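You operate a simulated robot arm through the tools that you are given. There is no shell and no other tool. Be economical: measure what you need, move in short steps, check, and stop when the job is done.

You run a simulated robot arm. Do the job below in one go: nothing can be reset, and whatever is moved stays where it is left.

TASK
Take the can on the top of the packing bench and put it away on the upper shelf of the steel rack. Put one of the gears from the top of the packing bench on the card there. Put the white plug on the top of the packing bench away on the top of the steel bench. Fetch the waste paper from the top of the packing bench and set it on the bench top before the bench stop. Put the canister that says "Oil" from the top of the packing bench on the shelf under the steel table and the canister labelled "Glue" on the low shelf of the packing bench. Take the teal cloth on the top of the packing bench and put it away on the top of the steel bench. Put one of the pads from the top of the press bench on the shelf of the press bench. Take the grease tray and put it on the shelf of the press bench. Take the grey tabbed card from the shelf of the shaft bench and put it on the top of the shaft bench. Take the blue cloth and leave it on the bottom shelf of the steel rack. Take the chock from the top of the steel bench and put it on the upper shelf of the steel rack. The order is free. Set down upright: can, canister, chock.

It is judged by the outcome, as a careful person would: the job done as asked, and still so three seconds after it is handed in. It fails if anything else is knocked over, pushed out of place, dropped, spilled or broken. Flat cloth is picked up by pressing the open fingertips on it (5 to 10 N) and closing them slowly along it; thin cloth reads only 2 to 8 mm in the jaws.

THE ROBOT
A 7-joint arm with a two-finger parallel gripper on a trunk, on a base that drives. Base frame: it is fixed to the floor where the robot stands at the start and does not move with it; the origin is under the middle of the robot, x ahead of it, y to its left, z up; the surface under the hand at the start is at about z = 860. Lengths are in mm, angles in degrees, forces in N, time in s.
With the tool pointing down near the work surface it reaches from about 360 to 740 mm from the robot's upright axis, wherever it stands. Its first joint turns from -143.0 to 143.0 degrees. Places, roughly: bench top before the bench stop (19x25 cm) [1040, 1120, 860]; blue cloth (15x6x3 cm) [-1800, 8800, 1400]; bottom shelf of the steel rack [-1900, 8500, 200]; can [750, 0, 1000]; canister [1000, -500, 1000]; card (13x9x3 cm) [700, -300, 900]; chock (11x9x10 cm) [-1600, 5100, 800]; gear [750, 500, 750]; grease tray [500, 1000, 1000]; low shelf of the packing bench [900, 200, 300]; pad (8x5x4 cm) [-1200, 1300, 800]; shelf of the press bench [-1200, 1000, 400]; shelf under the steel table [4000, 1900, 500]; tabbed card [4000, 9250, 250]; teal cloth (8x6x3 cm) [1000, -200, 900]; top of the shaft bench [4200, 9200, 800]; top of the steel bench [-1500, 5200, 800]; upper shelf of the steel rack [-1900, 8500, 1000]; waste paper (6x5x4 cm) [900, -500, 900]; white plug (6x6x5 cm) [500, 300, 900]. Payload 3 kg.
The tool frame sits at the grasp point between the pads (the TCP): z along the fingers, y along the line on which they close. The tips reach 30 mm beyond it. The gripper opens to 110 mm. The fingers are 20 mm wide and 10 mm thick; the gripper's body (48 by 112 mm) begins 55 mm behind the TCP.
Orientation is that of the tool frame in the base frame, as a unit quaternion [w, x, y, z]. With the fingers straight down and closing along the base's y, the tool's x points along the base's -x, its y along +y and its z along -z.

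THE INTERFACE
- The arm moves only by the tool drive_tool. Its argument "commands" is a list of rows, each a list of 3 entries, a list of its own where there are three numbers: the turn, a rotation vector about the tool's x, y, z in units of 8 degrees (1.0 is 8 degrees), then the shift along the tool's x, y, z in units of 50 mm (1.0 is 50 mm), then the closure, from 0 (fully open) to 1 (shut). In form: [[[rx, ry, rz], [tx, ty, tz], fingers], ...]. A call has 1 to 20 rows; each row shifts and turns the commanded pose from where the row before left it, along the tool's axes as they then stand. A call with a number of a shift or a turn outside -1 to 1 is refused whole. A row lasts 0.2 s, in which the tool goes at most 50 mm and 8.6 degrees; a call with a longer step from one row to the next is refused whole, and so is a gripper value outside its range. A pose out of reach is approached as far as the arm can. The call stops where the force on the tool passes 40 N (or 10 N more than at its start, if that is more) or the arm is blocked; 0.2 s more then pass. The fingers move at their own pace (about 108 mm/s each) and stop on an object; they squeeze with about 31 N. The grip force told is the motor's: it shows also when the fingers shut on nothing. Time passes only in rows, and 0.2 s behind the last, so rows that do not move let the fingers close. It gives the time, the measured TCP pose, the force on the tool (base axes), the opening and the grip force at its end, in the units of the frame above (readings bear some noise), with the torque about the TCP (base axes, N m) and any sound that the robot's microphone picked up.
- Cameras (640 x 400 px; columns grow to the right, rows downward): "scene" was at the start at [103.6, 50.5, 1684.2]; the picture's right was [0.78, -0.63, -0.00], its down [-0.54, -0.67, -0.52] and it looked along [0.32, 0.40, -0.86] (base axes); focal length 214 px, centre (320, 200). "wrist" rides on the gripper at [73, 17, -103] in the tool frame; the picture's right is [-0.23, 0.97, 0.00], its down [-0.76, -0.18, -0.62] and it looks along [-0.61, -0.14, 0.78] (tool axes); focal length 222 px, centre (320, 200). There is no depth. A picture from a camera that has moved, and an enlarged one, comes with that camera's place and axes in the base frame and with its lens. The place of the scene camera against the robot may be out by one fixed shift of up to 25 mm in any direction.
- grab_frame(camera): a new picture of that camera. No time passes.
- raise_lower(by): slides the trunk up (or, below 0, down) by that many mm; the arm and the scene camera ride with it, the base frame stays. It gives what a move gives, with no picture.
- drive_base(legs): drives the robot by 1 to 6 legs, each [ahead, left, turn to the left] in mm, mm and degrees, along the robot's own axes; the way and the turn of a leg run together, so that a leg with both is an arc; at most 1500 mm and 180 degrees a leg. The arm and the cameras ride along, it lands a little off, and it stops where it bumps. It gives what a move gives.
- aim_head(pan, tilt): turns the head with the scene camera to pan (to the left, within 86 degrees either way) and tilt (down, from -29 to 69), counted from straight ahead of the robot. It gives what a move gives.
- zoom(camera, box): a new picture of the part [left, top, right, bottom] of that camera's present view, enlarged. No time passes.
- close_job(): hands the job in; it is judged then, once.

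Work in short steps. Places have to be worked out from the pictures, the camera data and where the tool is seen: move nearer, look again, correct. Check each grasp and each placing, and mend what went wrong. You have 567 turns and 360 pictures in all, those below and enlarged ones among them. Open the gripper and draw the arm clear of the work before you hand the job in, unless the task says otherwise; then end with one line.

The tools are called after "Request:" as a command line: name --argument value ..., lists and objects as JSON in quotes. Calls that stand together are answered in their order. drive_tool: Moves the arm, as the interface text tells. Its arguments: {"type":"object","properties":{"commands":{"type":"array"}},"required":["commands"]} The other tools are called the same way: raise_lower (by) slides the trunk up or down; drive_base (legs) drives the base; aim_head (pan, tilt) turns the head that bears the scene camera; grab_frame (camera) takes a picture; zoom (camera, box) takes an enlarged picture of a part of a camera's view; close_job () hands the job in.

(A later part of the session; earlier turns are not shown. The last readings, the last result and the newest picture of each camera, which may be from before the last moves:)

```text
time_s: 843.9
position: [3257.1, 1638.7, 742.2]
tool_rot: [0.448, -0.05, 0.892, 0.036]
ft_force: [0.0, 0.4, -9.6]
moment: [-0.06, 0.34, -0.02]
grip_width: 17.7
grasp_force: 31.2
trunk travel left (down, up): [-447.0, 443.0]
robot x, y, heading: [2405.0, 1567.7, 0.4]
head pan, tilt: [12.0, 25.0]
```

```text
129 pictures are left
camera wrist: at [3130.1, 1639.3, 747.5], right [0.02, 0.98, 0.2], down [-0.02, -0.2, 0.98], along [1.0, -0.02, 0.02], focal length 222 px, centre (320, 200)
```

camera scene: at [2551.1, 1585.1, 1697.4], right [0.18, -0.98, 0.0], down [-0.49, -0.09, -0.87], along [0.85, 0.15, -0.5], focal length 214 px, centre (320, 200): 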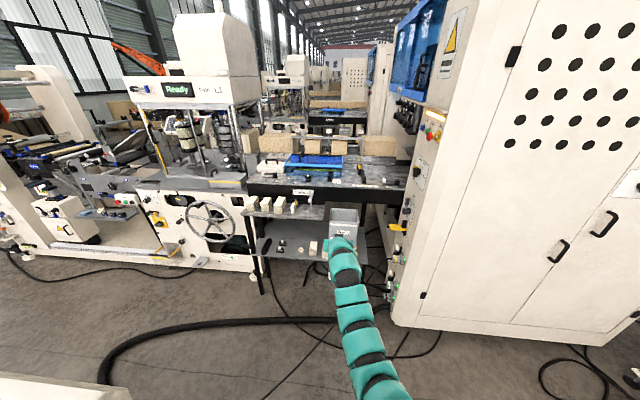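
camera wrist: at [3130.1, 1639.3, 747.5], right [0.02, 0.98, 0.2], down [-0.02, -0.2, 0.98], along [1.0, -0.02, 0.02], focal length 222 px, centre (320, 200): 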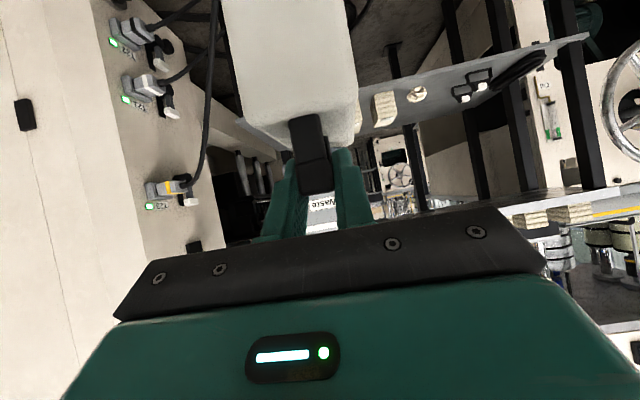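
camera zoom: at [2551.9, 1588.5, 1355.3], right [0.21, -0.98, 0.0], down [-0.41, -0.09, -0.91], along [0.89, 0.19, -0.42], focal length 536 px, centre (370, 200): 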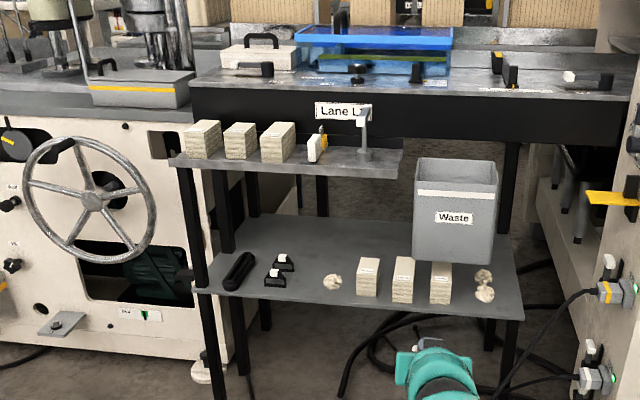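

There's a gap on the shelf front between the ball and the clamps at y≈1970–2060. Move the arm laterally left, drive forward first, then slide left.

Request:
drive_tool --commands '[[[0, 0, 0], [0, 0.8, 0], 1], [[0, 0, 0], [0, 0.8, 0], 1], [[0, 0, 0], [0, 0.8, 0], 1], [[0, 0, 0], [0, 0.8, 0], 1], [[0, 0, 0], [0, 0.8, 0], 1], [[0, 0, 0], [0, 0, 0], 1]]'

Request:
drive_base --legs '[[300, 0, 0]]'

Request:
aim_head --pan 15 --tilt 35

Request:
grab_frame --camera "scene"

Request:
grab_frame --camera "wrist"

```text
time_s: 845.3
position: [3235.6, 1838.2, 743.3]
tool_rot: [0.448, -0.049, 0.892, 0.036]
ft_force: [0.7, 0.0, -9.7]
moment: [-0.03, 0.35, 0.03]
grip_width: 18.0
grasp_force: 31.2
trunk travel left (down, up): [-447.0, 443.0]
robot x, y, heading: [2399.3, 1569.6, 0.1]
head pan, tilt: [12.0, 25.0]
```

```text
time_s: 847.3
position: [3536.4, 1837.0, 744.8]
tool_rot: [0.448, -0.048, 0.892, 0.035]
ft_force: [-0.1, 0.0, -8.4]
moment: [-0.04, 0.33, -0.01]
grip_width: 18.0
grasp_force: 31.1
trunk travel left (down, up): [-447.0, 443.0]
robot x, y, heading: [2700.1, 1570.4, -0.1]
head pan, tilt: [12.0, 25.0]
```

```text
time_s: 848.1
position: [3537.4, 1837.1, 743.8]
tool_rot: [0.447, -0.048, 0.892, 0.034]
ft_force: [0.3, -0.7, -8.5]
moment: [-0.04, 0.32, 0.0]
grip_width: 18.0
grasp_force: 30.9
trunk travel left (down, up): [-447.0, 443.0]
robot x, y, heading: [2700.0, 1573.5, -0.3]
head pan, tilt: [15.0, 35.0]
```

```text
128 pictures are left
camera scene: at [2847.1, 1593.0, 1339.6], right [0.26, -0.97, 0.0], down [-0.55, -0.15, -0.82], along [0.79, 0.21, -0.57], focal length 214 px, centre (320, 200)
```

scene: 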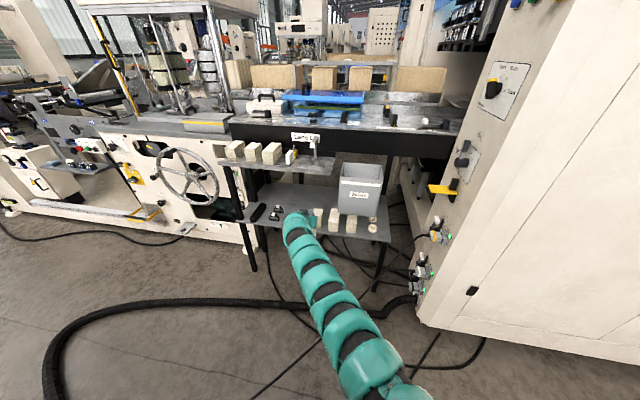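

```text
127 pictures are left
camera wrist: at [3408.2, 1838.2, 748.4], right [0.02, 0.98, 0.2], down [-0.02, -0.2, 0.98], along [1.0, -0.02, 0.02], focal length 222 px, centre (320, 200)
```

wrist: 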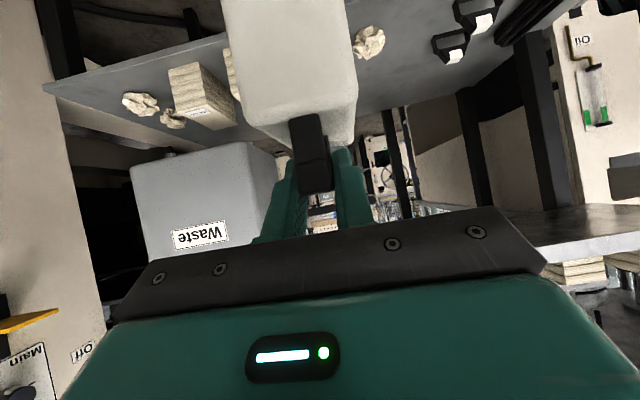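

Gap: y≈1977–2076 at x≈3750–3800. Slide left 187 with small advance, then recheck before entering.

Request:
drive_base --legs '[[40, 187, 0.2]]'

Request:
grab_frame --camera "wrist"

Request:
zoom --camera "scene" --box '[200, 110, 400, 260]'

```text
time_s: 849.6
position: [3575.7, 2032.4, 743.1]
tool_rot: [0.447, -0.05, 0.892, 0.035]
ft_force: [0.1, 0.6, -9.8]
moment: [-0.04, 0.35, 0.0]
grip_width: 17.9
grasp_force: 31.2
trunk travel left (down, up): [-447.0, 443.0]
robot x, y, heading: [2741.2, 1761.8, 0.3]
head pan, tilt: [15.0, 35.0]
```

```text
126 pictures are left
camera wrist: at [3446.7, 2033.1, 748.5], right [0.02, 0.98, 0.2], down [-0.02, -0.2, 0.98], along [1.0, -0.02, 0.02], focal length 222 px, centre (320, 200)
```

wrist: 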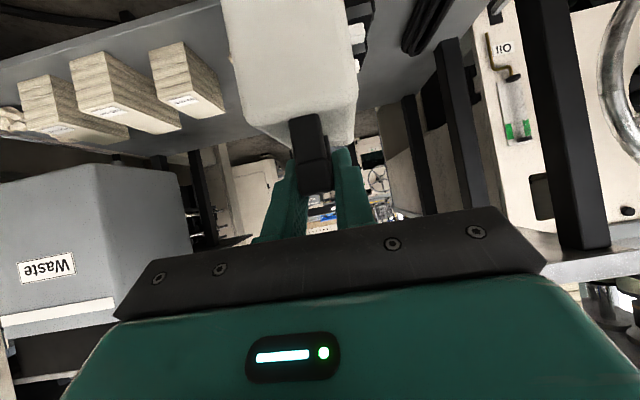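

```text
2.67 times, centred on (300, 185) of scene
camera zoom: at [2886.6, 1786.0, 1339.5], right [0.26, -0.96, 0.0], down [-0.55, -0.15, -0.82], along [0.79, 0.22, -0.57], focal length 572 px, centre (373, 240)
```

zoom: 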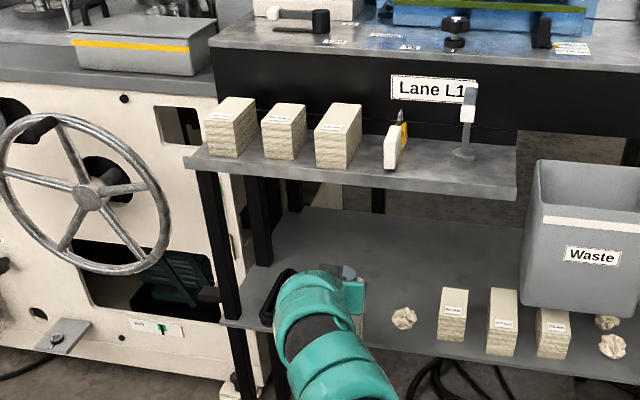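

Nudge 8 mm right and drive in stepwise.

Request:
drive_tool --commands '[[[0, 0, 0], [0, -0.18, 0], 1], [[0, 0, 0], [0, 0, 0], 1]]'

Request:
drive_base --legs '[[90, 0, -0.2]]'

Request:
grab_frame --camera "wrist"

Request:
zoom --camera "scene" --box '[200, 110, 400, 260]'

```text
time_s: 850.2
position: [3575.5, 2023.2, 742.7]
tool_rot: [0.448, -0.05, 0.892, 0.035]
ft_force: [-0.9, 0.5, -8.9]
moment: [-0.05, 0.26, -0.03]
grip_width: 17.9
grasp_force: 31.0
trunk travel left (down, up): [-447.0, 443.0]
robot x, y, heading: [2740.8, 1762.4, 0.1]
head pan, tilt: [15.0, 35.0]
```

```text
time_s: 851.3
position: [3668.4, 2020.2, 742.4]
tool_rot: [0.447, -0.049, 0.893, 0.035]
ft_force: [0.5, -0.1, -10.2]
moment: [-0.08, 0.27, -0.01]
grip_width: 17.8
grasp_force: 30.9
trunk travel left (down, up): [-447.0, 443.0]
robot x, y, heading: [2832.2, 1762.0, 0.3]
head pan, tilt: [15.0, 35.0]
```

```text
124 pictures are left
camera wrist: at [3539.8, 2021.5, 747.8], right [0.02, 0.98, 0.2], down [-0.02, -0.2, 0.98], along [1.0, -0.02, 0.02], focal length 222 px, centre (320, 200)
```

wrist: 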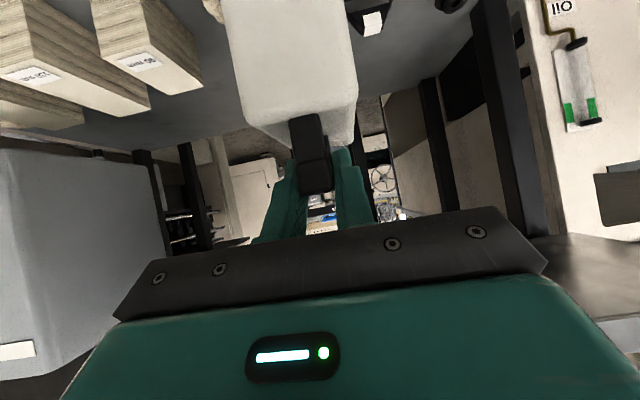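

```text
2.67 times, centred on (300, 185) of scene
camera zoom: at [2977.8, 1785.3, 1339.4], right [0.26, -0.97, 0.0], down [-0.56, -0.15, -0.82], along [0.79, 0.21, -0.57], focal length 572 px, centre (373, 240)
```

zoom: 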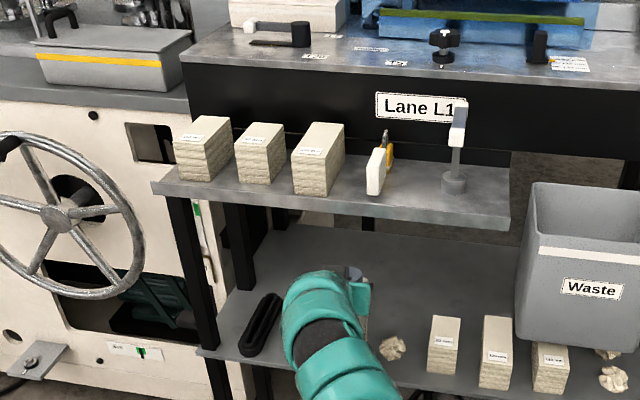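

Centred in the gap. Advance the last 100 mm slowly.

Request:
drive_base --legs '[[60, 0, -0.3]]'

Request:
drive_base --legs '[[38, 4, 0]]'

Request:
grab_frame --camera "wrist"

Request:
zoom --camera "scene" --box '[200, 110, 400, 260]'

```text
time_s: 852.3
position: [3729.5, 2017.9, 741.7]
tool_rot: [0.447, -0.048, 0.893, 0.034]
ft_force: [0.6, 0.0, -9.5]
moment: [-0.07, 0.29, 0.0]
grip_width: 17.9
grasp_force: 31.0
trunk travel left (down, up): [-447.0, 443.0]
robot x, y, heading: [2889.0, 1762.9, 0.2]
head pan, tilt: [15.0, 35.0]
```

```text
time_s: 853.2
position: [3767.5, 2020.3, 743.2]
tool_rot: [0.446, -0.047, 0.893, 0.033]
ft_force: [-0.1, 0.1, -8.3]
moment: [-0.05, 0.31, 0.03]
grip_width: 18.2
grasp_force: 31.1
trunk travel left (down, up): [-447.0, 443.0]
robot x, y, heading: [2928.1, 1767.0, -0.2]
head pan, tilt: [15.0, 35.0]
```

```text
122 pictures are left
camera wrist: at [3639.2, 2022.0, 747.0], right [0.03, 0.98, 0.2], down [-0.02, -0.2, 0.98], along [1.0, -0.03, 0.01], focal length 222 px, centre (320, 200)
```

wrist: 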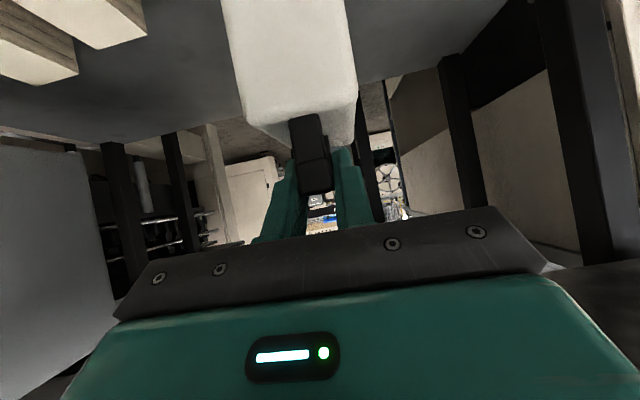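

```text
2.67 times, centred on (300, 185) of scene
camera zoom: at [3076.3, 1788.5, 1339.4], right [0.26, -0.97, 0.0], down [-0.56, -0.15, -0.82], along [0.79, 0.21, -0.57], focal length 572 px, centre (373, 240)
```

zoom: 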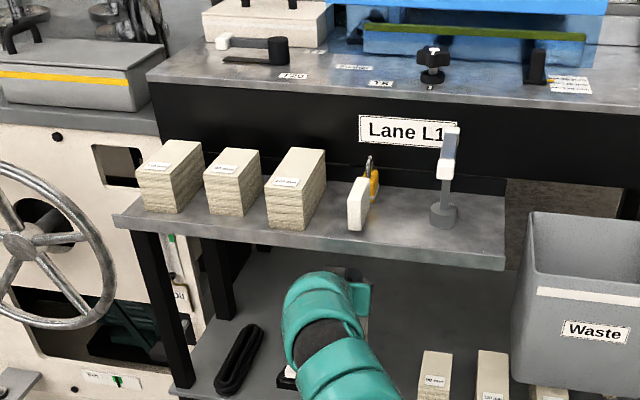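

Lower gently to the shelf.

Request:
raise_lower --by -12

Request:
raise_lower --by -6

Request:
raise_lower --by -6

```text
time_s: 853.8
position: [3766.1, 2019.7, 730.9]
tool_rot: [0.447, -0.047, 0.893, 0.033]
ft_force: [-0.1, 0.2, -9.3]
moment: [-0.06, 0.35, -0.05]
grip_width: 17.8
grasp_force: 30.9
trunk travel left (down, up): [-435.0, 455.0]
robot x, y, heading: [2924.3, 1767.0, -0.0]
head pan, tilt: [15.0, 35.0]
```

```text
time_s: 854.3
position: [3766.4, 2019.4, 724.7]
tool_rot: [0.446, -0.047, 0.893, 0.034]
ft_force: [-0.4, -0.8, -8.8]
moment: [-0.07, 0.35, -0.02]
grip_width: 18.1
grasp_force: 31.4
trunk travel left (down, up): [-429.0, 461.0]
robot x, y, heading: [2931.6, 1771.1, -0.2]
head pan, tilt: [15.0, 35.0]
```

```text
time_s: 854.9
position: [3766.8, 2019.7, 718.1]
tool_rot: [0.447, -0.047, 0.893, 0.034]
ft_force: [-0.2, -0.1, -8.7]
moment: [-0.09, 0.32, 0.0]
grip_width: 17.8
grasp_force: 31.1
trunk travel left (down, up): [-423.0, 467.0]
robot x, y, heading: [2931.1, 1769.1, 0.1]
head pan, tilt: [15.0, 35.0]
```

Request:
raise_lower --by -6

Request:
raise_lower --by -6

Request:
raise_lower --by -5

```text
time_s: 855.4
position: [3766.9, 2019.2, 712.0]
tool_rot: [0.447, -0.048, 0.893, 0.034]
ft_force: [0.4, 0.7, -8.5]
moment: [-0.07, 0.29, 0.02]
grip_width: 18.0
grasp_force: 31.1
trunk travel left (down, up): [-417.0, 473.0]
robot x, y, heading: [2925.5, 1768.7, -0.2]
head pan, tilt: [15.0, 35.0]
```

```text
time_s: 856.0
position: [3766.5, 2020.8, 706.1]
tool_rot: [0.447, -0.047, 0.893, 0.033]
ft_force: [0.1, -0.3, -8.8]
moment: [-0.06, 0.29, 0.01]
grip_width: 18.1
grasp_force: 31.2
trunk travel left (down, up): [-411.0, 479.0]
robot x, y, heading: [2927.0, 1767.7, -0.1]
head pan, tilt: [15.0, 35.0]
```

```text
time_s: 856.5
position: [3767.3, 2020.0, 701.1]
tool_rot: [0.447, -0.047, 0.893, 0.034]
ft_force: [-0.2, -0.2, -8.8]
moment: [-0.06, 0.33, 0.0]
grip_width: 18.1
grasp_force: 30.9
trunk travel left (down, up): [-406.0, 484.0]
robot x, y, heading: [2924.2, 1761.7, -0.0]
head pan, tilt: [15.0, 35.0]
```

Request:
raise_lower --by -5

Request:
raise_lower --by -5

Request:
grab_frame --camera "wrist"

Request:
grab_frame --camera "scene"

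```text
time_s: 857.1
position: [3766.5, 2020.7, 700.2]
tool_rot: [0.448, -0.046, 0.892, 0.033]
ft_force: [-0.3, -0.9, -0.5]
moment: [-0.18, -0.52, 0.0]
grip_width: 18.0
grasp_force: 31.0
trunk travel left (down, up): [-401.0, 489.0]
robot x, y, heading: [2927.1, 1772.9, -0.0]
head pan, tilt: [15.0, 35.0]
```

```text
time_s: 857.6
position: [3764.9, 2021.3, 697.6]
tool_rot: [0.45, -0.047, 0.891, 0.035]
ft_force: [-8.7, 0.3, 18.5]
moment: [-0.49, -0.57, -0.09]
grip_width: 18.1
grasp_force: 31.3
trunk travel left (down, up): [-396.0, 494.0]
robot x, y, heading: [2929.3, 1767.8, 0.1]
head pan, tilt: [15.0, 35.0]
```

```text
120 pictures are left
camera wrist: at [3636.9, 2022.8, 701.5], right [0.02, 0.98, 0.2], down [-0.03, -0.2, 0.98], along [1.0, -0.03, 0.02], focal length 222 px, centre (320, 200)
```

wrist: 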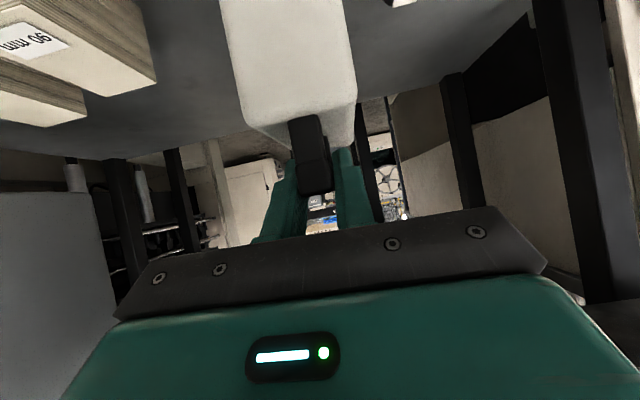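

```text
119 pictures are left
camera scene: at [3071.3, 1787.6, 1289.4], right [0.26, -0.97, 0.0], down [-0.55, -0.15, -0.82], along [0.79, 0.21, -0.57], focal length 214 px, centre (320, 200)
```

scene: 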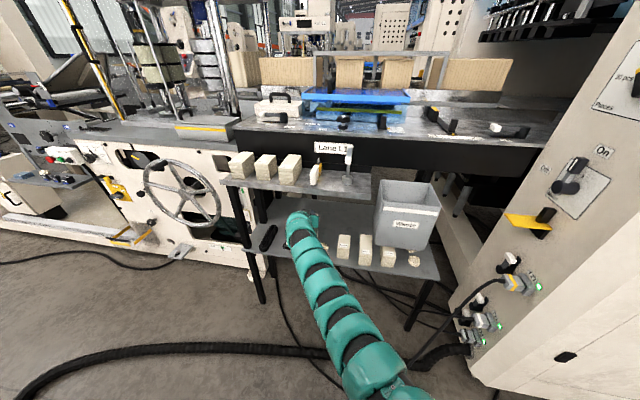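

Contact (shelf ≈503). The near end may be close to the edge, so lift slightly, go 22 mm deeper and set down.

Request:
raise_lower --by 14

Request:
drive_base --legs '[[22, 0, 0]]'

Request:
raise_lower --by -9

Request:
raise_lower --by -5

```text
time_s: 858.2
position: [3767.9, 2018.9, 703.7]
tool_rot: [0.445, -0.047, 0.894, 0.032]
ft_force: [-0.5, 0.2, -10.1]
moment: [-0.02, 0.28, 0.01]
grip_width: 17.9
grasp_force: 31.1
trunk travel left (down, up): [-410.0, 480.0]
robot x, y, heading: [2928.5, 1767.7, -0.0]
head pan, tilt: [15.0, 35.0]
```

```text
time_s: 859.0
position: [3790.0, 2020.3, 703.7]
tool_rot: [0.446, -0.047, 0.893, 0.033]
ft_force: [-0.5, -0.3, -9.2]
moment: [-0.08, 0.33, 0.0]
grip_width: 17.9
grasp_force: 31.0
trunk travel left (down, up): [-410.0, 480.0]
robot x, y, heading: [2950.8, 1769.0, 0.1]
head pan, tilt: [15.0, 35.0]
```

```text
time_s: 859.6
position: [3789.7, 2020.5, 696.6]
tool_rot: [0.446, -0.046, 0.893, 0.033]
ft_force: [0.9, 0.3, -2.9]
moment: [-0.16, -0.27, 0.04]
grip_width: 17.9
grasp_force: 31.1
trunk travel left (down, up): [-401.0, 489.0]
robot x, y, heading: [2953.4, 1768.4, -0.0]
head pan, tilt: [15.0, 35.0]
```

```text
time_s: 860.1
position: [3788.9, 2020.1, 696.0]
tool_rot: [0.449, -0.047, 0.891, 0.034]
ft_force: [-5.6, -0.5, 14.6]
moment: [-0.39, -0.89, -0.09]
grip_width: 18.2
grasp_force: 30.7
trunk travel left (down, up): [-396.0, 494.0]
robot x, y, heading: [2949.9, 1768.2, -0.3]
head pan, tilt: [15.0, 35.0]
```

Set down. Open and withdraw up along the fingers, carefully under the mid shelf.

Request:
drive_tool --commands '[[[0, 0, 0], [0, 0, 0], 0.75], [[0, 0, 0], [0, 0, 0], 0.55], [[0, 0, 0], [0, 0, 0], 0.5], [[0, 0, 0], [0, 0, -0.3], 0.5], [[0, 0, 0], [0, 0, -0.4], 0.5], [[0, 0, 0], [0, 0, 0], 0.5]]'

Request:
grab_frame --camera "wrist"

```text
time_s: 861.5
position: [3760.7, 2015.2, 712.3]
tool_rot: [0.446, -0.046, 0.893, 0.033]
ft_force: [0.4, 0.3, 0.2]
moment: [0.01, 0.0, -0.01]
grip_width: 54.9
grasp_force: 0.1
trunk travel left (down, up): [-396.0, 494.0]
robot x, y, heading: [2951.4, 1764.8, -0.1]
head pan, tilt: [15.0, 35.0]
```

```text
118 pictures are left
camera wrist: at [3632.3, 2016.8, 717.4], right [0.03, 0.98, 0.2], down [-0.02, -0.2, 0.98], along [1.0, -0.03, 0.01], focal length 222 px, centre (320, 200)
```

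wrist: 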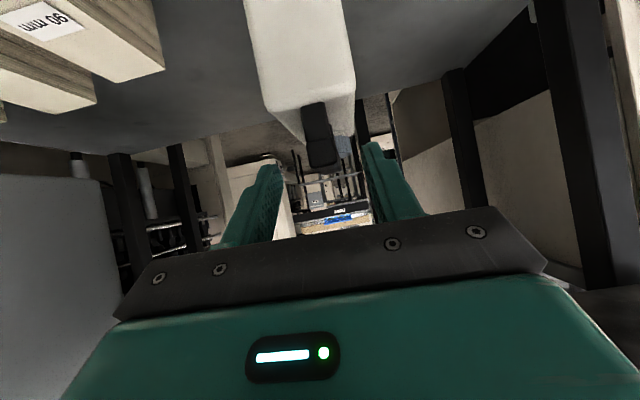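

Released. Drive straight back and check the shelf.

Request:
drive_base --legs '[[-260, 0, 0]]'

Request:
grab_frame --camera "wrist"

Request:
zoom --camera "scene" --box '[200, 120, 400, 260]'

```text
time_s: 863.4
position: [3503.1, 2014.1, 712.3]
tool_rot: [0.447, -0.045, 0.893, 0.032]
ft_force: [0.7, 0.2, -0.5]
moment: [0.0, -0.02, 0.03]
grip_width: 55.0
grasp_force: 0.0
trunk travel left (down, up): [-396.0, 494.0]
robot x, y, heading: [2691.4, 1769.4, -0.2]
head pan, tilt: [15.0, 35.0]
```

```text
117 pictures are left
camera wrist: at [3376.0, 2016.3, 717.5], right [0.03, 0.98, 0.2], down [-0.02, -0.2, 0.98], along [1.0, -0.03, 0.02], focal length 222 px, centre (320, 200)
```

wrist: 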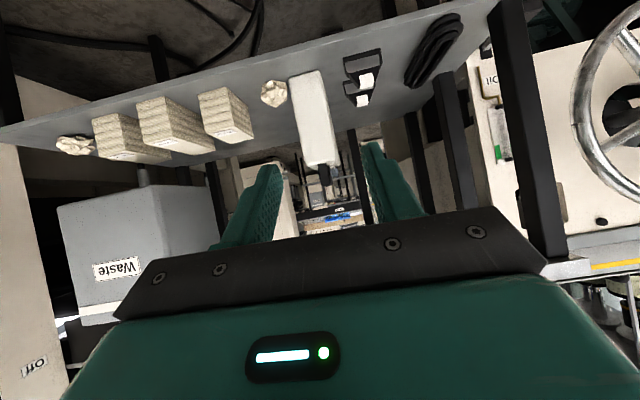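

```text
2.86 times, centred on (300, 190) of scene
camera zoom: at [2839.9, 1788.6, 1288.7], right [0.25, -0.97, 0.0], down [-0.55, -0.15, -0.82], along [0.79, 0.21, -0.57], focal length 613 px, centre (377, 229)
```

zoom: 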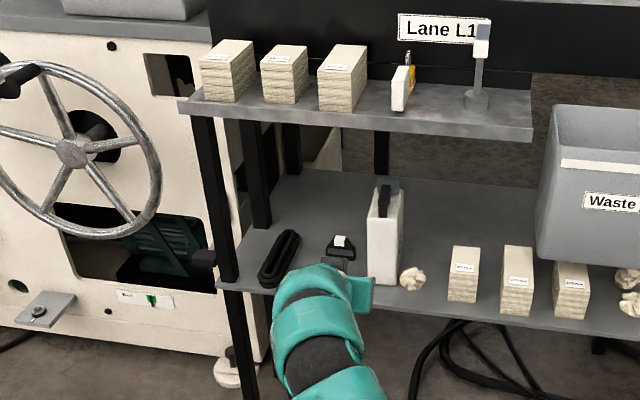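

Oil stands upright and everything else is undisturbed. Now re-centre the arm, withdraw, and travel back to the front for the can (reversing up the lane).

Request:
drive_tool --commands '[[[0, 0, 0], [0, -0.8, 0], 0.3], [[0, 0, 0], [0, -0.8, 0], 0.3], [[0, 0, 0], [0, -0.8, 0], 0.3], [[0, 0, 0], [0, -0.8, 0], 0.3], [[0, 0, 0], [0, -0.8, 0], 0.3], [[0, 0, 0], [0, 0, 0], 0.3]]'

Request:
drive_base --legs '[[-100, -280, 0], [-840, 0, 0], [0, 0, -90]]'

Request:
raise_lower --by 395

```text
time_s: 864.8
position: [3526.0, 1815.7, 710.1]
tool_rot: [0.446, -0.045, 0.893, 0.032]
ft_force: [0.2, 1.1, 0.0]
moment: [0.01, -0.01, 0.05]
grip_width: 76.9
grasp_force: 0.0
trunk travel left (down, up): [-396.0, 494.0]
robot x, y, heading: [2694.7, 1771.9, -0.1]
head pan, tilt: [15.0, 35.0]
```

```text
time_s: 874.8
position: [1795.0, 650.8, 709.1]
tool_rot: [0.338, 0.6, 0.663, -0.293]
ft_force: [0.2, 0.9, 0.5]
moment: [-0.02, -0.02, 0.0]
grip_width: 77.0
grasp_force: 0.0
trunk travel left (down, up): [-396.0, 494.0]
robot x, y, heading: [1746.7, 1483.2, -90.3]
head pan, tilt: [15.0, 35.0]
```

```text
time_s: 878.6
position: [1792.5, 651.6, 1104.2]
tool_rot: [0.338, 0.6, 0.664, -0.293]
ft_force: [-0.1, -0.1, -0.2]
moment: [0.01, 0.04, -0.01]
grip_width: 77.0
grasp_force: 0.1
trunk travel left (down, up): [-791.0, 99.0]
robot x, y, heading: [1747.0, 1484.9, -90.4]
head pan, tilt: [15.0, 35.0]
```

Request:
drive_base --legs '[[-1200, 0, 0.4]]'

Request:
drive_base --legs '[[-1300, 0, 0], [-900, 0, 0], [0, 0, -90]]'

```text
time_s: 884.7
position: [1799.7, 1856.7, 1105.5]
tool_rot: [0.339, 0.6, 0.663, -0.293]
ft_force: [-0.1, 0.0, 0.6]
moment: [0.03, -0.01, -0.01]
grip_width: 77.3
grasp_force: 0.0
trunk travel left (down, up): [-791.0, 99.0]
robot x, y, heading: [1754.7, 2689.5, -90.5]
head pan, tilt: [15.0, 35.0]
```

```text
time_s: 899.4
position: [908.0, 4821.7, 1104.2]
tool_rot: [0.038, 0.892, 0.057, -0.447]
ft_force: [0.7, 0.3, -0.9]
moment: [0.02, 0.0, 0.01]
grip_width: 77.1
grasp_force: 0.1
trunk travel left (down, up): [-791.0, 99.0]
robot x, y, heading: [1738.2, 4891.3, -178.9]
head pan, tilt: [15.0, 35.0]
```

Request:
drive_base --legs '[[1400, 0, -1], [740, 0, 0], [0, 0, 90], [1300, 0, 0]]'

Request:
drive_base --legs '[[1300, 0, 0]]'

```text
time_s: 920.0
position: [-279.5, 2723.4, 1103.8]
tool_rot: [0.345, 0.583, 0.679, -0.284]
ft_force: [-0.7, -0.3, -1.1]
moment: [-0.01, 0.0, 0.02]
grip_width: 77.0
grasp_force: 0.1
trunk travel left (down, up): [-791.0, 99.0]
robot x, y, heading: [-370.6, 3551.0, -87.6]
head pan, tilt: [15.0, 35.0]
```

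```text
time_s: 926.6
position: [-179.1, 1412.4, 1104.0]
tool_rot: [0.348, 0.574, 0.687, -0.279]
ft_force: [0.3, -0.8, 0.1]
moment: [0.0, -0.01, 0.02]
grip_width: 76.5
grasp_force: 0.0
trunk travel left (down, up): [-791.0, 99.0]
robot x, y, heading: [-293.2, 2236.9, -85.7]
head pan, tilt: [15.0, 35.0]
```

Request:
drive_base --legs '[[0, -130, -4.3], [1300, 0, 0], [1050, 0, 0], [0, 0, 90]]'

Request:
drive_tool --commands '[[[0, 0.8, 0], [0, 0, 0], 0], [[0, 0.88, 0], [0, 0, 0], 0], [[0, 0, 0], [0, 0, 0], 0]]'

Request:
aim_head --pan 0 --tilt 40

Request:
grab_frame --camera "scene"

Request:
grab_frame --camera "wrist"

```text
time_s: 942.8
position: [444.9, 6.0, 1104.7]
tool_rot: [0.445, -0.067, 0.892, 0.043]
ft_force: [1.1, -0.3, 0.9]
moment: [0.02, -0.01, 0.0]
grip_width: 77.2
grasp_force: 0.1
trunk travel left (down, up): [-791.0, 99.0]
robot x, y, heading: [-383.7, -81.2, 2.6]
head pan, tilt: [15.0, 35.0]
```

```text
time_s: 943.5
position: [444.9, 4.7, 1104.6]
tool_rot: [0.338, -0.071, 0.938, 0.035]
ft_force: [-0.1, -0.1, 0.0]
moment: [0.01, 0.0, -0.02]
grip_width: 110.3
grasp_force: 0.1
trunk travel left (down, up): [-791.0, 99.0]
robot x, y, heading: [-385.5, -84.2, 2.6]
head pan, tilt: [15.0, 35.0]
```

```text
time_s: 944.3
position: [445.8, 5.8, 1103.9]
tool_rot: [0.337, -0.071, 0.938, 0.035]
ft_force: [0.0, -0.7, -0.3]
moment: [-0.04, 0.0, 0.02]
grip_width: 109.9
grasp_force: 0.0
trunk travel left (down, up): [-791.0, 99.0]
robot x, y, heading: [-383.3, -81.4, 2.5]
head pan, tilt: [0.0, 40.0]
```

```text
115 pictures are left
camera scene: at [-238.8, -76.8, 1676.2], right [0.04, -1.0, 0.0], down [-0.64, -0.03, -0.77], along [0.77, 0.03, -0.64], focal length 214 px, centre (320, 200)
```

scene: 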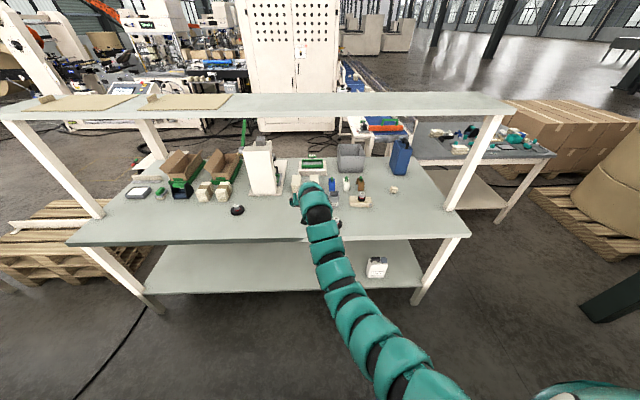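

```text
114 pictures are left
camera wrist: at [322.0, 1.9, 1138.9], right [0.02, 0.99, 0.16], down [0.22, -0.16, 0.96], along [0.98, 0.02, -0.22], focal length 222 px, centre (320, 200)
```

wrist: 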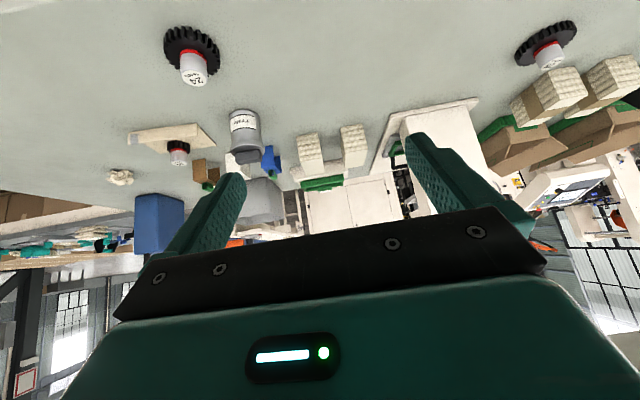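

Can at ≈(702,-111). Straighten heading and yaw, align in y, and drive over.

Request:
drive_base --legs '[[0, 0, -2.5]]'

Request:
drive_tool --commands '[[[0.36, 0, 0.43], [0, -0.4, 0], 0], [[0.36, 0, 0.43], [0, -0.6, 0], 0], [[0, 0, 0], [0, -0.6, 0], 0], [[0, 0, 0], [0, 0, 0], 0]]'

Request:
drive_base --legs '[[150, 0, 0]]'

Request:
grab_frame --camera "wrist"

```text
time_s: 945.1
position: [449.6, -31.6, 1105.3]
tool_rot: [0.338, -0.051, 0.94, 0.028]
ft_force: [0.0, -0.4, 0.0]
moment: [-0.01, 0.04, 0.01]
grip_width: 109.7
grasp_force: 0.0
trunk travel left (down, up): [-791.0, 99.0]
robot x, y, heading: [-382.3, -84.4, -0.1]
head pan, tilt: [0.0, 40.0]
```

```text
time_s: 946.1
position: [451.2, -108.7, 1102.5]
tool_rot: [0.339, 0.023, 0.941, 0.0]
ft_force: [0.1, -0.1, 1.3]
moment: [-0.01, 0.01, 0.02]
grip_width: 109.8
grasp_force: 0.1
trunk travel left (down, up): [-791.0, 99.0]
robot x, y, heading: [-384.3, -81.2, 0.3]
head pan, tilt: [0.0, 40.0]
```

```text
time_s: 947.5
position: [602.9, -112.1, 1101.9]
tool_rot: [0.338, 0.024, 0.941, 0.0]
ft_force: [0.3, 1.4, -1.3]
moment: [0.01, 0.0, 0.0]
grip_width: 110.2
grasp_force: 0.0
trunk travel left (down, up): [-791.0, 99.0]
robot x, y, heading: [-233.0, -81.4, 0.1]
head pan, tilt: [0.0, 40.0]
```

```text
113 pictures are left
camera wrist: at [481.2, -90.8, 1136.6], right [0.22, 0.96, 0.16], down [0.18, -0.2, 0.96], along [0.96, -0.18, -0.22], focal length 222 px, centre (320, 200)
```

wrist: 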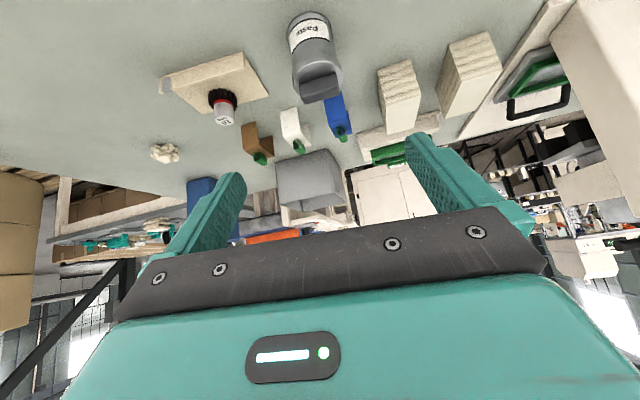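

Drive forward 100 so the fingers are over the can, then lower with the trunk.

Request:
drive_base --legs '[[99, 0, 0]]'

Request:
raise_lower --by -90

Request:
grab_frame --camera "wrist"

```text
time_s: 948.6
position: [700.1, -112.9, 1102.5]
tool_rot: [0.338, 0.023, 0.941, 0.0]
ft_force: [0.4, 0.0, -0.9]
moment: [-0.02, -0.02, 0.01]
grip_width: 110.1
grasp_force: 0.0
trunk travel left (down, up): [-791.0, 99.0]
robot x, y, heading: [-135.3, -84.1, -0.0]
head pan, tilt: [0.0, 40.0]
```

```text
time_s: 949.9
position: [699.0, -112.1, 1012.8]
tool_rot: [0.339, 0.024, 0.941, 0.0]
ft_force: [0.2, 1.0, -0.2]
moment: [-0.03, 0.01, -0.02]
grip_width: 110.2
grasp_force: 0.0
trunk travel left (down, up): [-701.0, 189.0]
robot x, y, heading: [-135.5, -78.1, 0.0]
head pan, tilt: [0.0, 40.0]
```

```text
112 pictures are left
camera wrist: at [577.5, -91.1, 1047.8], right [0.22, 0.96, 0.16], down [0.18, -0.2, 0.96], along [0.96, -0.18, -0.22], focal length 222 px, centre (320, 200)
```

wrist: 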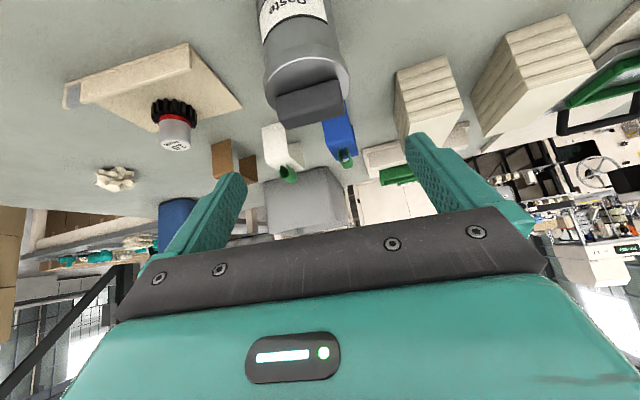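

Request:
raise_lower --by -86

Request:
grab_frame --camera "wrist"

```text
time_s: 951.1
position: [698.9, -112.0, 927.4]
tool_rot: [0.338, 0.024, 0.941, 0.0]
ft_force: [0.3, -0.5, 0.3]
moment: [-0.04, 0.01, 0.02]
grip_width: 110.0
grasp_force: 0.1
trunk travel left (down, up): [-615.0, 275.0]
robot x, y, heading: [-137.4, -84.1, 0.1]
head pan, tilt: [0.0, 40.0]
```

```text
111 pictures are left
camera wrist: at [577.4, -91.2, 961.8], right [0.22, 0.96, 0.16], down [0.18, -0.2, 0.96], along [0.96, -0.18, -0.22], focal length 222 px, centre (320, 200)
```

wrist: 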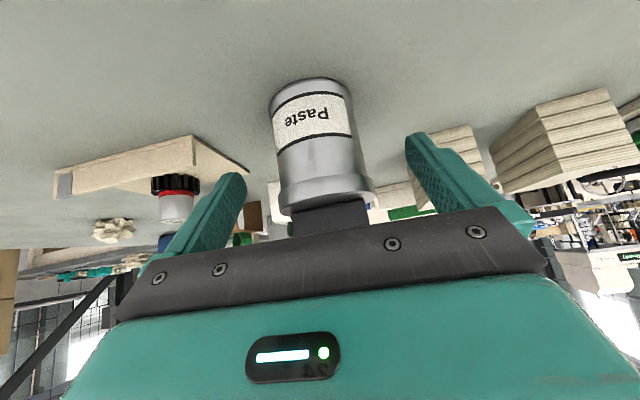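

Request:
drive_tool --commands '[[[0, 0, 0], [0, 0, 0], 0.15], [[0, 0, 0], [0, 0, 0], 0.25], [[0, 0, 0], [0, 0, 0], 0.35], [[0, 0, 0], [0, 0, 0], 0.6], [[0, 0, 0], [0, 0, 0], 1], [[0, 0, 0], [0, 0, 0], 1]]'

Request:
raise_lower --by 20

Request:
grab_frame --camera "wrist"

```text
time_s: 952.5
position: [699.8, -112.6, 927.7]
tool_rot: [0.339, 0.024, 0.941, 0.0]
ft_force: [0.1, 0.7, 0.9]
moment: [-0.02, -0.03, 0.03]
grip_width: 61.6
grasp_force: 31.3
trunk travel left (down, up): [-615.0, 275.0]
robot x, y, heading: [-135.9, -83.6, -0.2]
head pan, tilt: [0.0, 40.0]
```

```text
time_s: 953.2
position: [699.3, -113.2, 946.9]
tool_rot: [0.338, 0.024, 0.941, 0.0]
ft_force: [0.3, 0.3, -0.2]
moment: [0.0, 0.03, 0.02]
grip_width: 61.2
grasp_force: 31.4
trunk travel left (down, up): [-635.0, 255.0]
robot x, y, heading: [-135.4, -82.1, 0.2]
head pan, tilt: [0.0, 40.0]
```

```text
110 pictures are left
camera wrist: at [577.7, -91.3, 981.4], right [0.22, 0.96, 0.16], down [0.18, -0.2, 0.96], along [0.96, -0.18, -0.22], focal length 222 px, centre (320, 200)
```

wrist: 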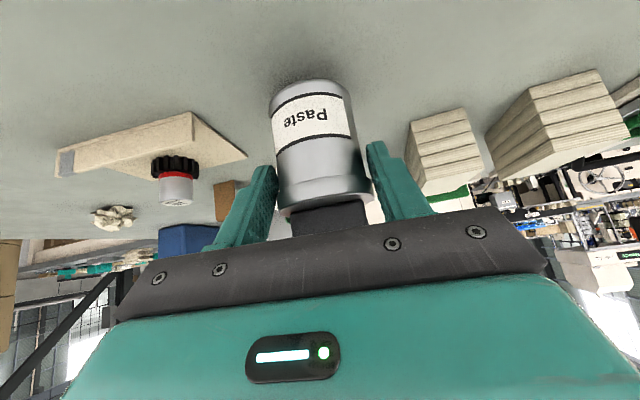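

Lifted. Raise further and back out over the other gear.

Request:
raise_lower --by 110

Request:
drive_base --legs '[[-400, 0, 0]]'

Request:
drive_base --legs '[[100, 0, 90], [1300, 0, 0]]'

```text
time_s: 954.6
position: [699.0, -112.8, 1057.2]
tool_rot: [0.337, 0.024, 0.941, 0.0]
ft_force: [0.2, -0.2, -1.5]
moment: [0.0, 0.02, 0.0]
grip_width: 60.8
grasp_force: 31.5
trunk travel left (down, up): [-745.0, 145.0]
robot x, y, heading: [-138.9, -85.8, 0.0]
head pan, tilt: [0.0, 40.0]
```

```text
time_s: 957.1
position: [294.1, -114.1, 1057.2]
tool_rot: [0.339, 0.025, 0.941, -0.001]
ft_force: [-0.3, 0.0, -0.5]
moment: [0.03, 0.03, 0.01]
grip_width: 60.2
grasp_force: 30.8
trunk travel left (down, up): [-745.0, 145.0]
robot x, y, heading: [-538.0, -81.3, -0.3]
head pan, tilt: [0.0, 40.0]
```

```text
time_s: 967.5
position: [-413.0, 2121.7, 1055.6]
tool_rot: [0.241, -0.644, 0.686, 0.238]
ft_force: [0.4, 0.5, -0.6]
moment: [-0.03, 0.03, 0.0]
grip_width: 57.4
grasp_force: 31.2
trunk travel left (down, up): [-745.0, 145.0]
robot x, y, heading: [-457.3, 1284.9, 89.3]
head pan, tilt: [0.0, 40.0]
heard: snap
```

A snap was heard and the grip width shrank—inspect the can.

Request:
grab_frame --camera "wrist"

Request:
zoom --camera "wrist" --box '[220, 50, 440, 230]'

Request:
drive_tool --commands '[[[0, 0, 0], [0, 0, 0], 1]]'

```text
109 pictures are left
camera wrist: at [-436.7, 2000.5, 1091.4], right [-0.96, 0.23, 0.16], down [0.2, 0.18, 0.96], along [0.19, 0.96, -0.22], focal length 222 px, centre (320, 200)
```

wrist: 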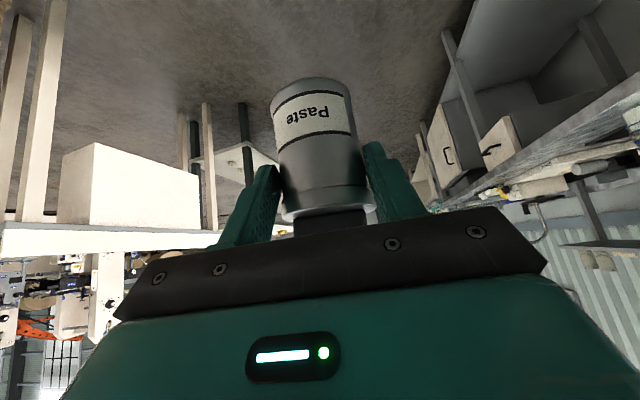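

```text
2.22 times, centred on (330, 140) of wrist
camera zoom: at [-436.7, 2000.5, 1091.4], right [-0.96, 0.23, 0.16], down [0.2, 0.18, 0.96], along [0.19, 0.96, -0.22], focal length 494 px, centre (298, 333)
```

zoom: 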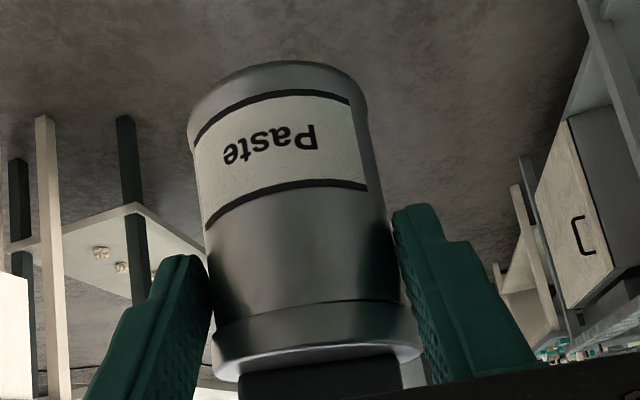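

```text
time_s: 967.9
position: [-412.2, 2121.7, 1057.0]
tool_rot: [0.241, -0.644, 0.686, 0.238]
ft_force: [-0.1, 0.9, -0.6]
moment: [-0.02, 0.05, -0.01]
grip_width: 57.6
grasp_force: 30.4
trunk travel left (down, up): [-745.0, 145.0]
robot x, y, heading: [-454.2, 1284.5, 89.1]
head pan, tilt: [0.0, 40.0]
```

The can looks intact and held (it settled in the pads). Continue north to the rack with heading corrections.

Request:
drive_base --legs '[[0, 0, 0.8], [1400, 0, 0], [1400, 0, 0]]'

Request:
zoom --camera "wrist" --box '[220, 50, 440, 230]'

```text
time_s: 981.8
position: [-458.5, 4933.2, 1056.2]
tool_rot: [0.235, -0.659, 0.672, 0.243]
ft_force: [0.8, -0.1, -0.2]
moment: [0.0, 0.0, 0.02]
grip_width: 57.0
grasp_force: 31.6
trunk travel left (down, up): [-745.0, 145.0]
robot x, y, heading: [-463.5, 4098.9, 91.6]
head pan, tilt: [0.0, 40.0]
```

```text
2.22 times, centred on (330, 140) of wrist
camera zoom: at [-477.2, 4810.5, 1091.5], right [-0.97, 0.19, 0.16], down [0.2, 0.19, 0.96], along [0.15, 0.96, -0.22], focal length 494 px, centre (298, 333)
```

zoom: 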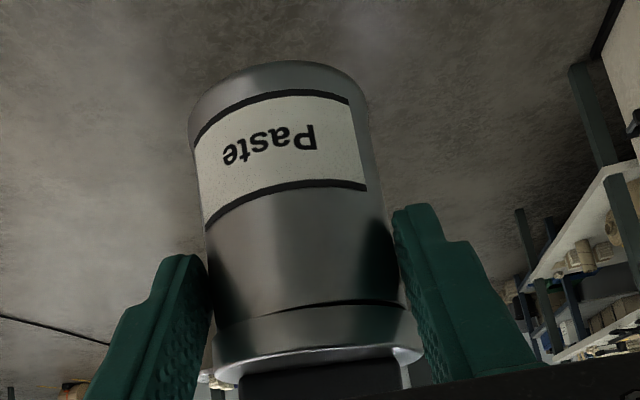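

The width keeps creeping, so the squeeze is deforming it. Ease the grip by commanding an opening close to its width.

Request:
drive_tool --commands '[[[0, 0, 0], [0, 0, 0], 0.5], [[0, 0, 0], [0, 0, 0], 0.5]]'

```text
time_s: 982.4
position: [-459.0, 4933.0, 1057.1]
tool_rot: [0.236, -0.658, 0.672, 0.243]
ft_force: [-0.4, 0.6, -0.3]
moment: [-0.02, -0.01, 0.0]
grip_width: 57.4
grasp_force: 30.7
trunk travel left (down, up): [-745.0, 145.0]
robot x, y, heading: [-464.9, 4095.9, 91.4]
head pan, tilt: [0.0, 40.0]
```

Request:
drive_tool --commands '[[[0, 0, 0], [0, 0, 0], 0.483], [[0, 0, 0], [0, 0, 0], 0.483]]'

```text
time_s: 983.0
position: [-458.0, 4931.8, 1056.7]
tool_rot: [0.237, -0.658, 0.672, 0.243]
ft_force: [-0.6, -0.1, -0.2]
moment: [0.02, 0.04, -0.01]
grip_width: 57.7
grasp_force: 9.2
trunk travel left (down, up): [-745.0, 145.0]
robot x, y, heading: [-467.3, 4095.8, 91.7]
head pan, tilt: [0.0, 40.0]
```

Grip force is now 9 N—enough for this light can. Look at it from the head camera.

Request:
aim_head --pan 0 --tilt 45

Request:
zoom --camera "scene" --box '[270, 130, 370, 230]'

Request:
zoom --camera "wrist" --box '[220, 50, 440, 230]'

```text
time_s: 983.6
position: [-458.9, 4932.1, 1056.1]
tool_rot: [0.236, -0.659, 0.672, 0.243]
ft_force: [-0.2, -0.6, 0.2]
moment: [-0.04, 0.01, -0.02]
grip_width: 56.9
grasp_force: 31.0
trunk travel left (down, up): [-745.0, 145.0]
robot x, y, heading: [-462.5, 4095.3, 91.7]
head pan, tilt: [0.0, 45.0]
```

```text
4.00 times, centred on (320, 180) of scene
camera zoom: at [-487.6, 4255.5, 1622.9], right [1.0, 0.03, 0.0], down [0.02, -0.71, -0.71], along [-0.02, 0.71, -0.71], focal length 858 px, centre (320, 280)
```

zoom: 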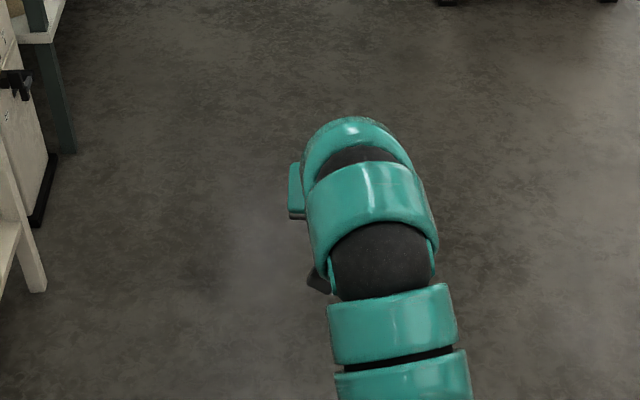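

```text
2.22 times, centred on (330, 140) of wrist
camera zoom: at [-477.2, 4810.3, 1091.6], right [-0.97, 0.19, 0.16], down [0.2, 0.19, 0.96], along [0.15, 0.96, -0.22], focal length 494 px, centre (298, 333)
```

zoom: 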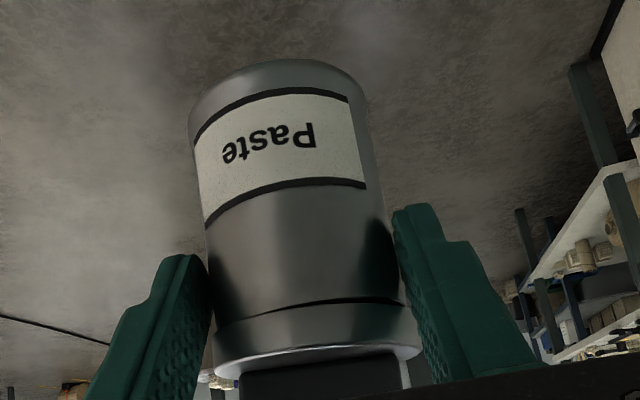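

Holding is stable. Set a gentler closure and continue to the rack.

Request:
drive_tool --commands '[[[0, 0, 0], [0, 0, 0], 0.478], [[0, 0, 0], [0, 0, 0], 0.478], [[0, 0, 0], [0, 0, 0], 0.478]]'

Request:
drive_base --legs '[[0, 0, -1.7], [1400, 0, 0], [1000, 150, 0]]'

```text
time_s: 984.4
position: [-458.0, 4931.7, 1057.3]
tool_rot: [0.236, -0.658, 0.672, 0.243]
ft_force: [0.5, -0.1, -0.7]
moment: [-0.02, -0.01, -0.02]
grip_width: 57.9
grasp_force: 0.3
trunk travel left (down, up): [-745.0, 145.0]
robot x, y, heading: [-464.2, 4099.4, 91.3]
head pan, tilt: [0.0, 45.0]
```

```text
time_s: 996.6
position: [-607.0, 7328.0, 1055.9]
tool_rot: [0.237, -0.653, 0.678, 0.241]
ft_force: [0.0, 0.9, 0.4]
moment: [0.0, 0.04, -0.01]
grip_width: 57.7
grasp_force: 0.0
trunk travel left (down, up): [-745.0, 145.0]
robot x, y, heading: [-624.7, 6492.8, 90.4]
head pan, tilt: [0.0, 45.0]
```

Force reads zero—check whether the can is still held.

Request:
grab_frame --camera "wrist"

```text
104 pictures are left
camera wrist: at [-627.8, 7206.4, 1091.5], right [-0.97, 0.21, 0.16], down [0.2, 0.18, 0.96], along [0.17, 0.96, -0.22], focal length 222 px, centre (320, 200)
```

wrist: 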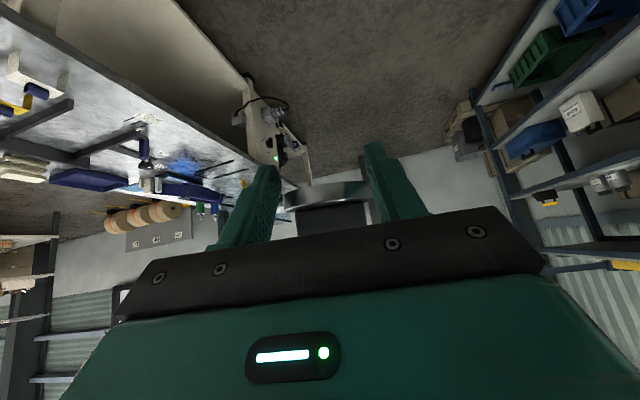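

Request:
zoom --camera "wrist" --box '[220, 120, 440, 260]'

Request:
aim_head --pan 0 --tilt 60

Request:
grab_frame --camera "scene"

```text
2.86 times, centred on (330, 190) of wrist
camera zoom: at [-627.8, 7206.4, 1091.5], right [-0.97, 0.21, 0.16], down [0.2, 0.18, 0.96], along [0.17, 0.96, -0.22], focal length 635 px, centre (291, 229)
```

zoom: 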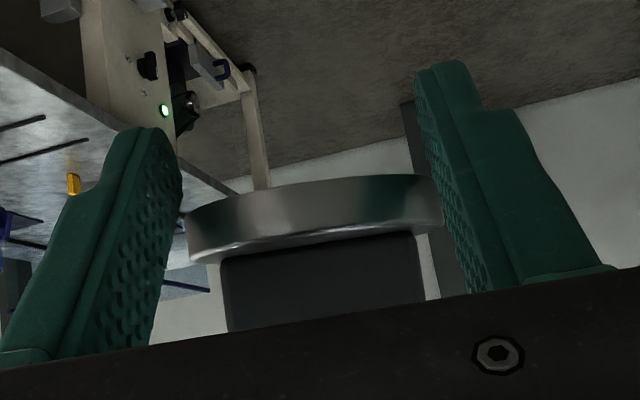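

```text
time_s: 997.4
position: [-606.3, 7328.1, 1058.3]
tool_rot: [0.239, -0.652, 0.678, 0.241]
ft_force: [0.2, 0.2, -0.8]
moment: [0.01, 0.0, -0.01]
grip_width: 57.7
grasp_force: 0.5
trunk travel left (down, up): [-745.0, 145.0]
robot x, y, heading: [-623.8, 6491.0, 90.5]
head pan, tilt: [0.0, 60.0]
```

```text
102 pictures are left
camera scene: at [-647.8, 6636.6, 1603.4], right [1.0, 0.01, 0.0], down [0.01, -0.87, -0.5], along [0.0, 0.5, -0.87], focal length 214 px, centre (320, 200)
```

scene: 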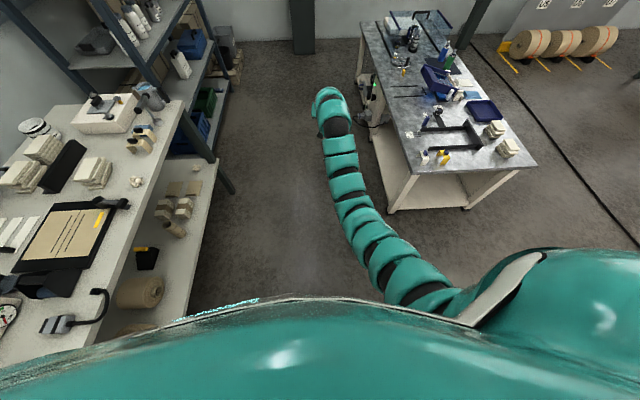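

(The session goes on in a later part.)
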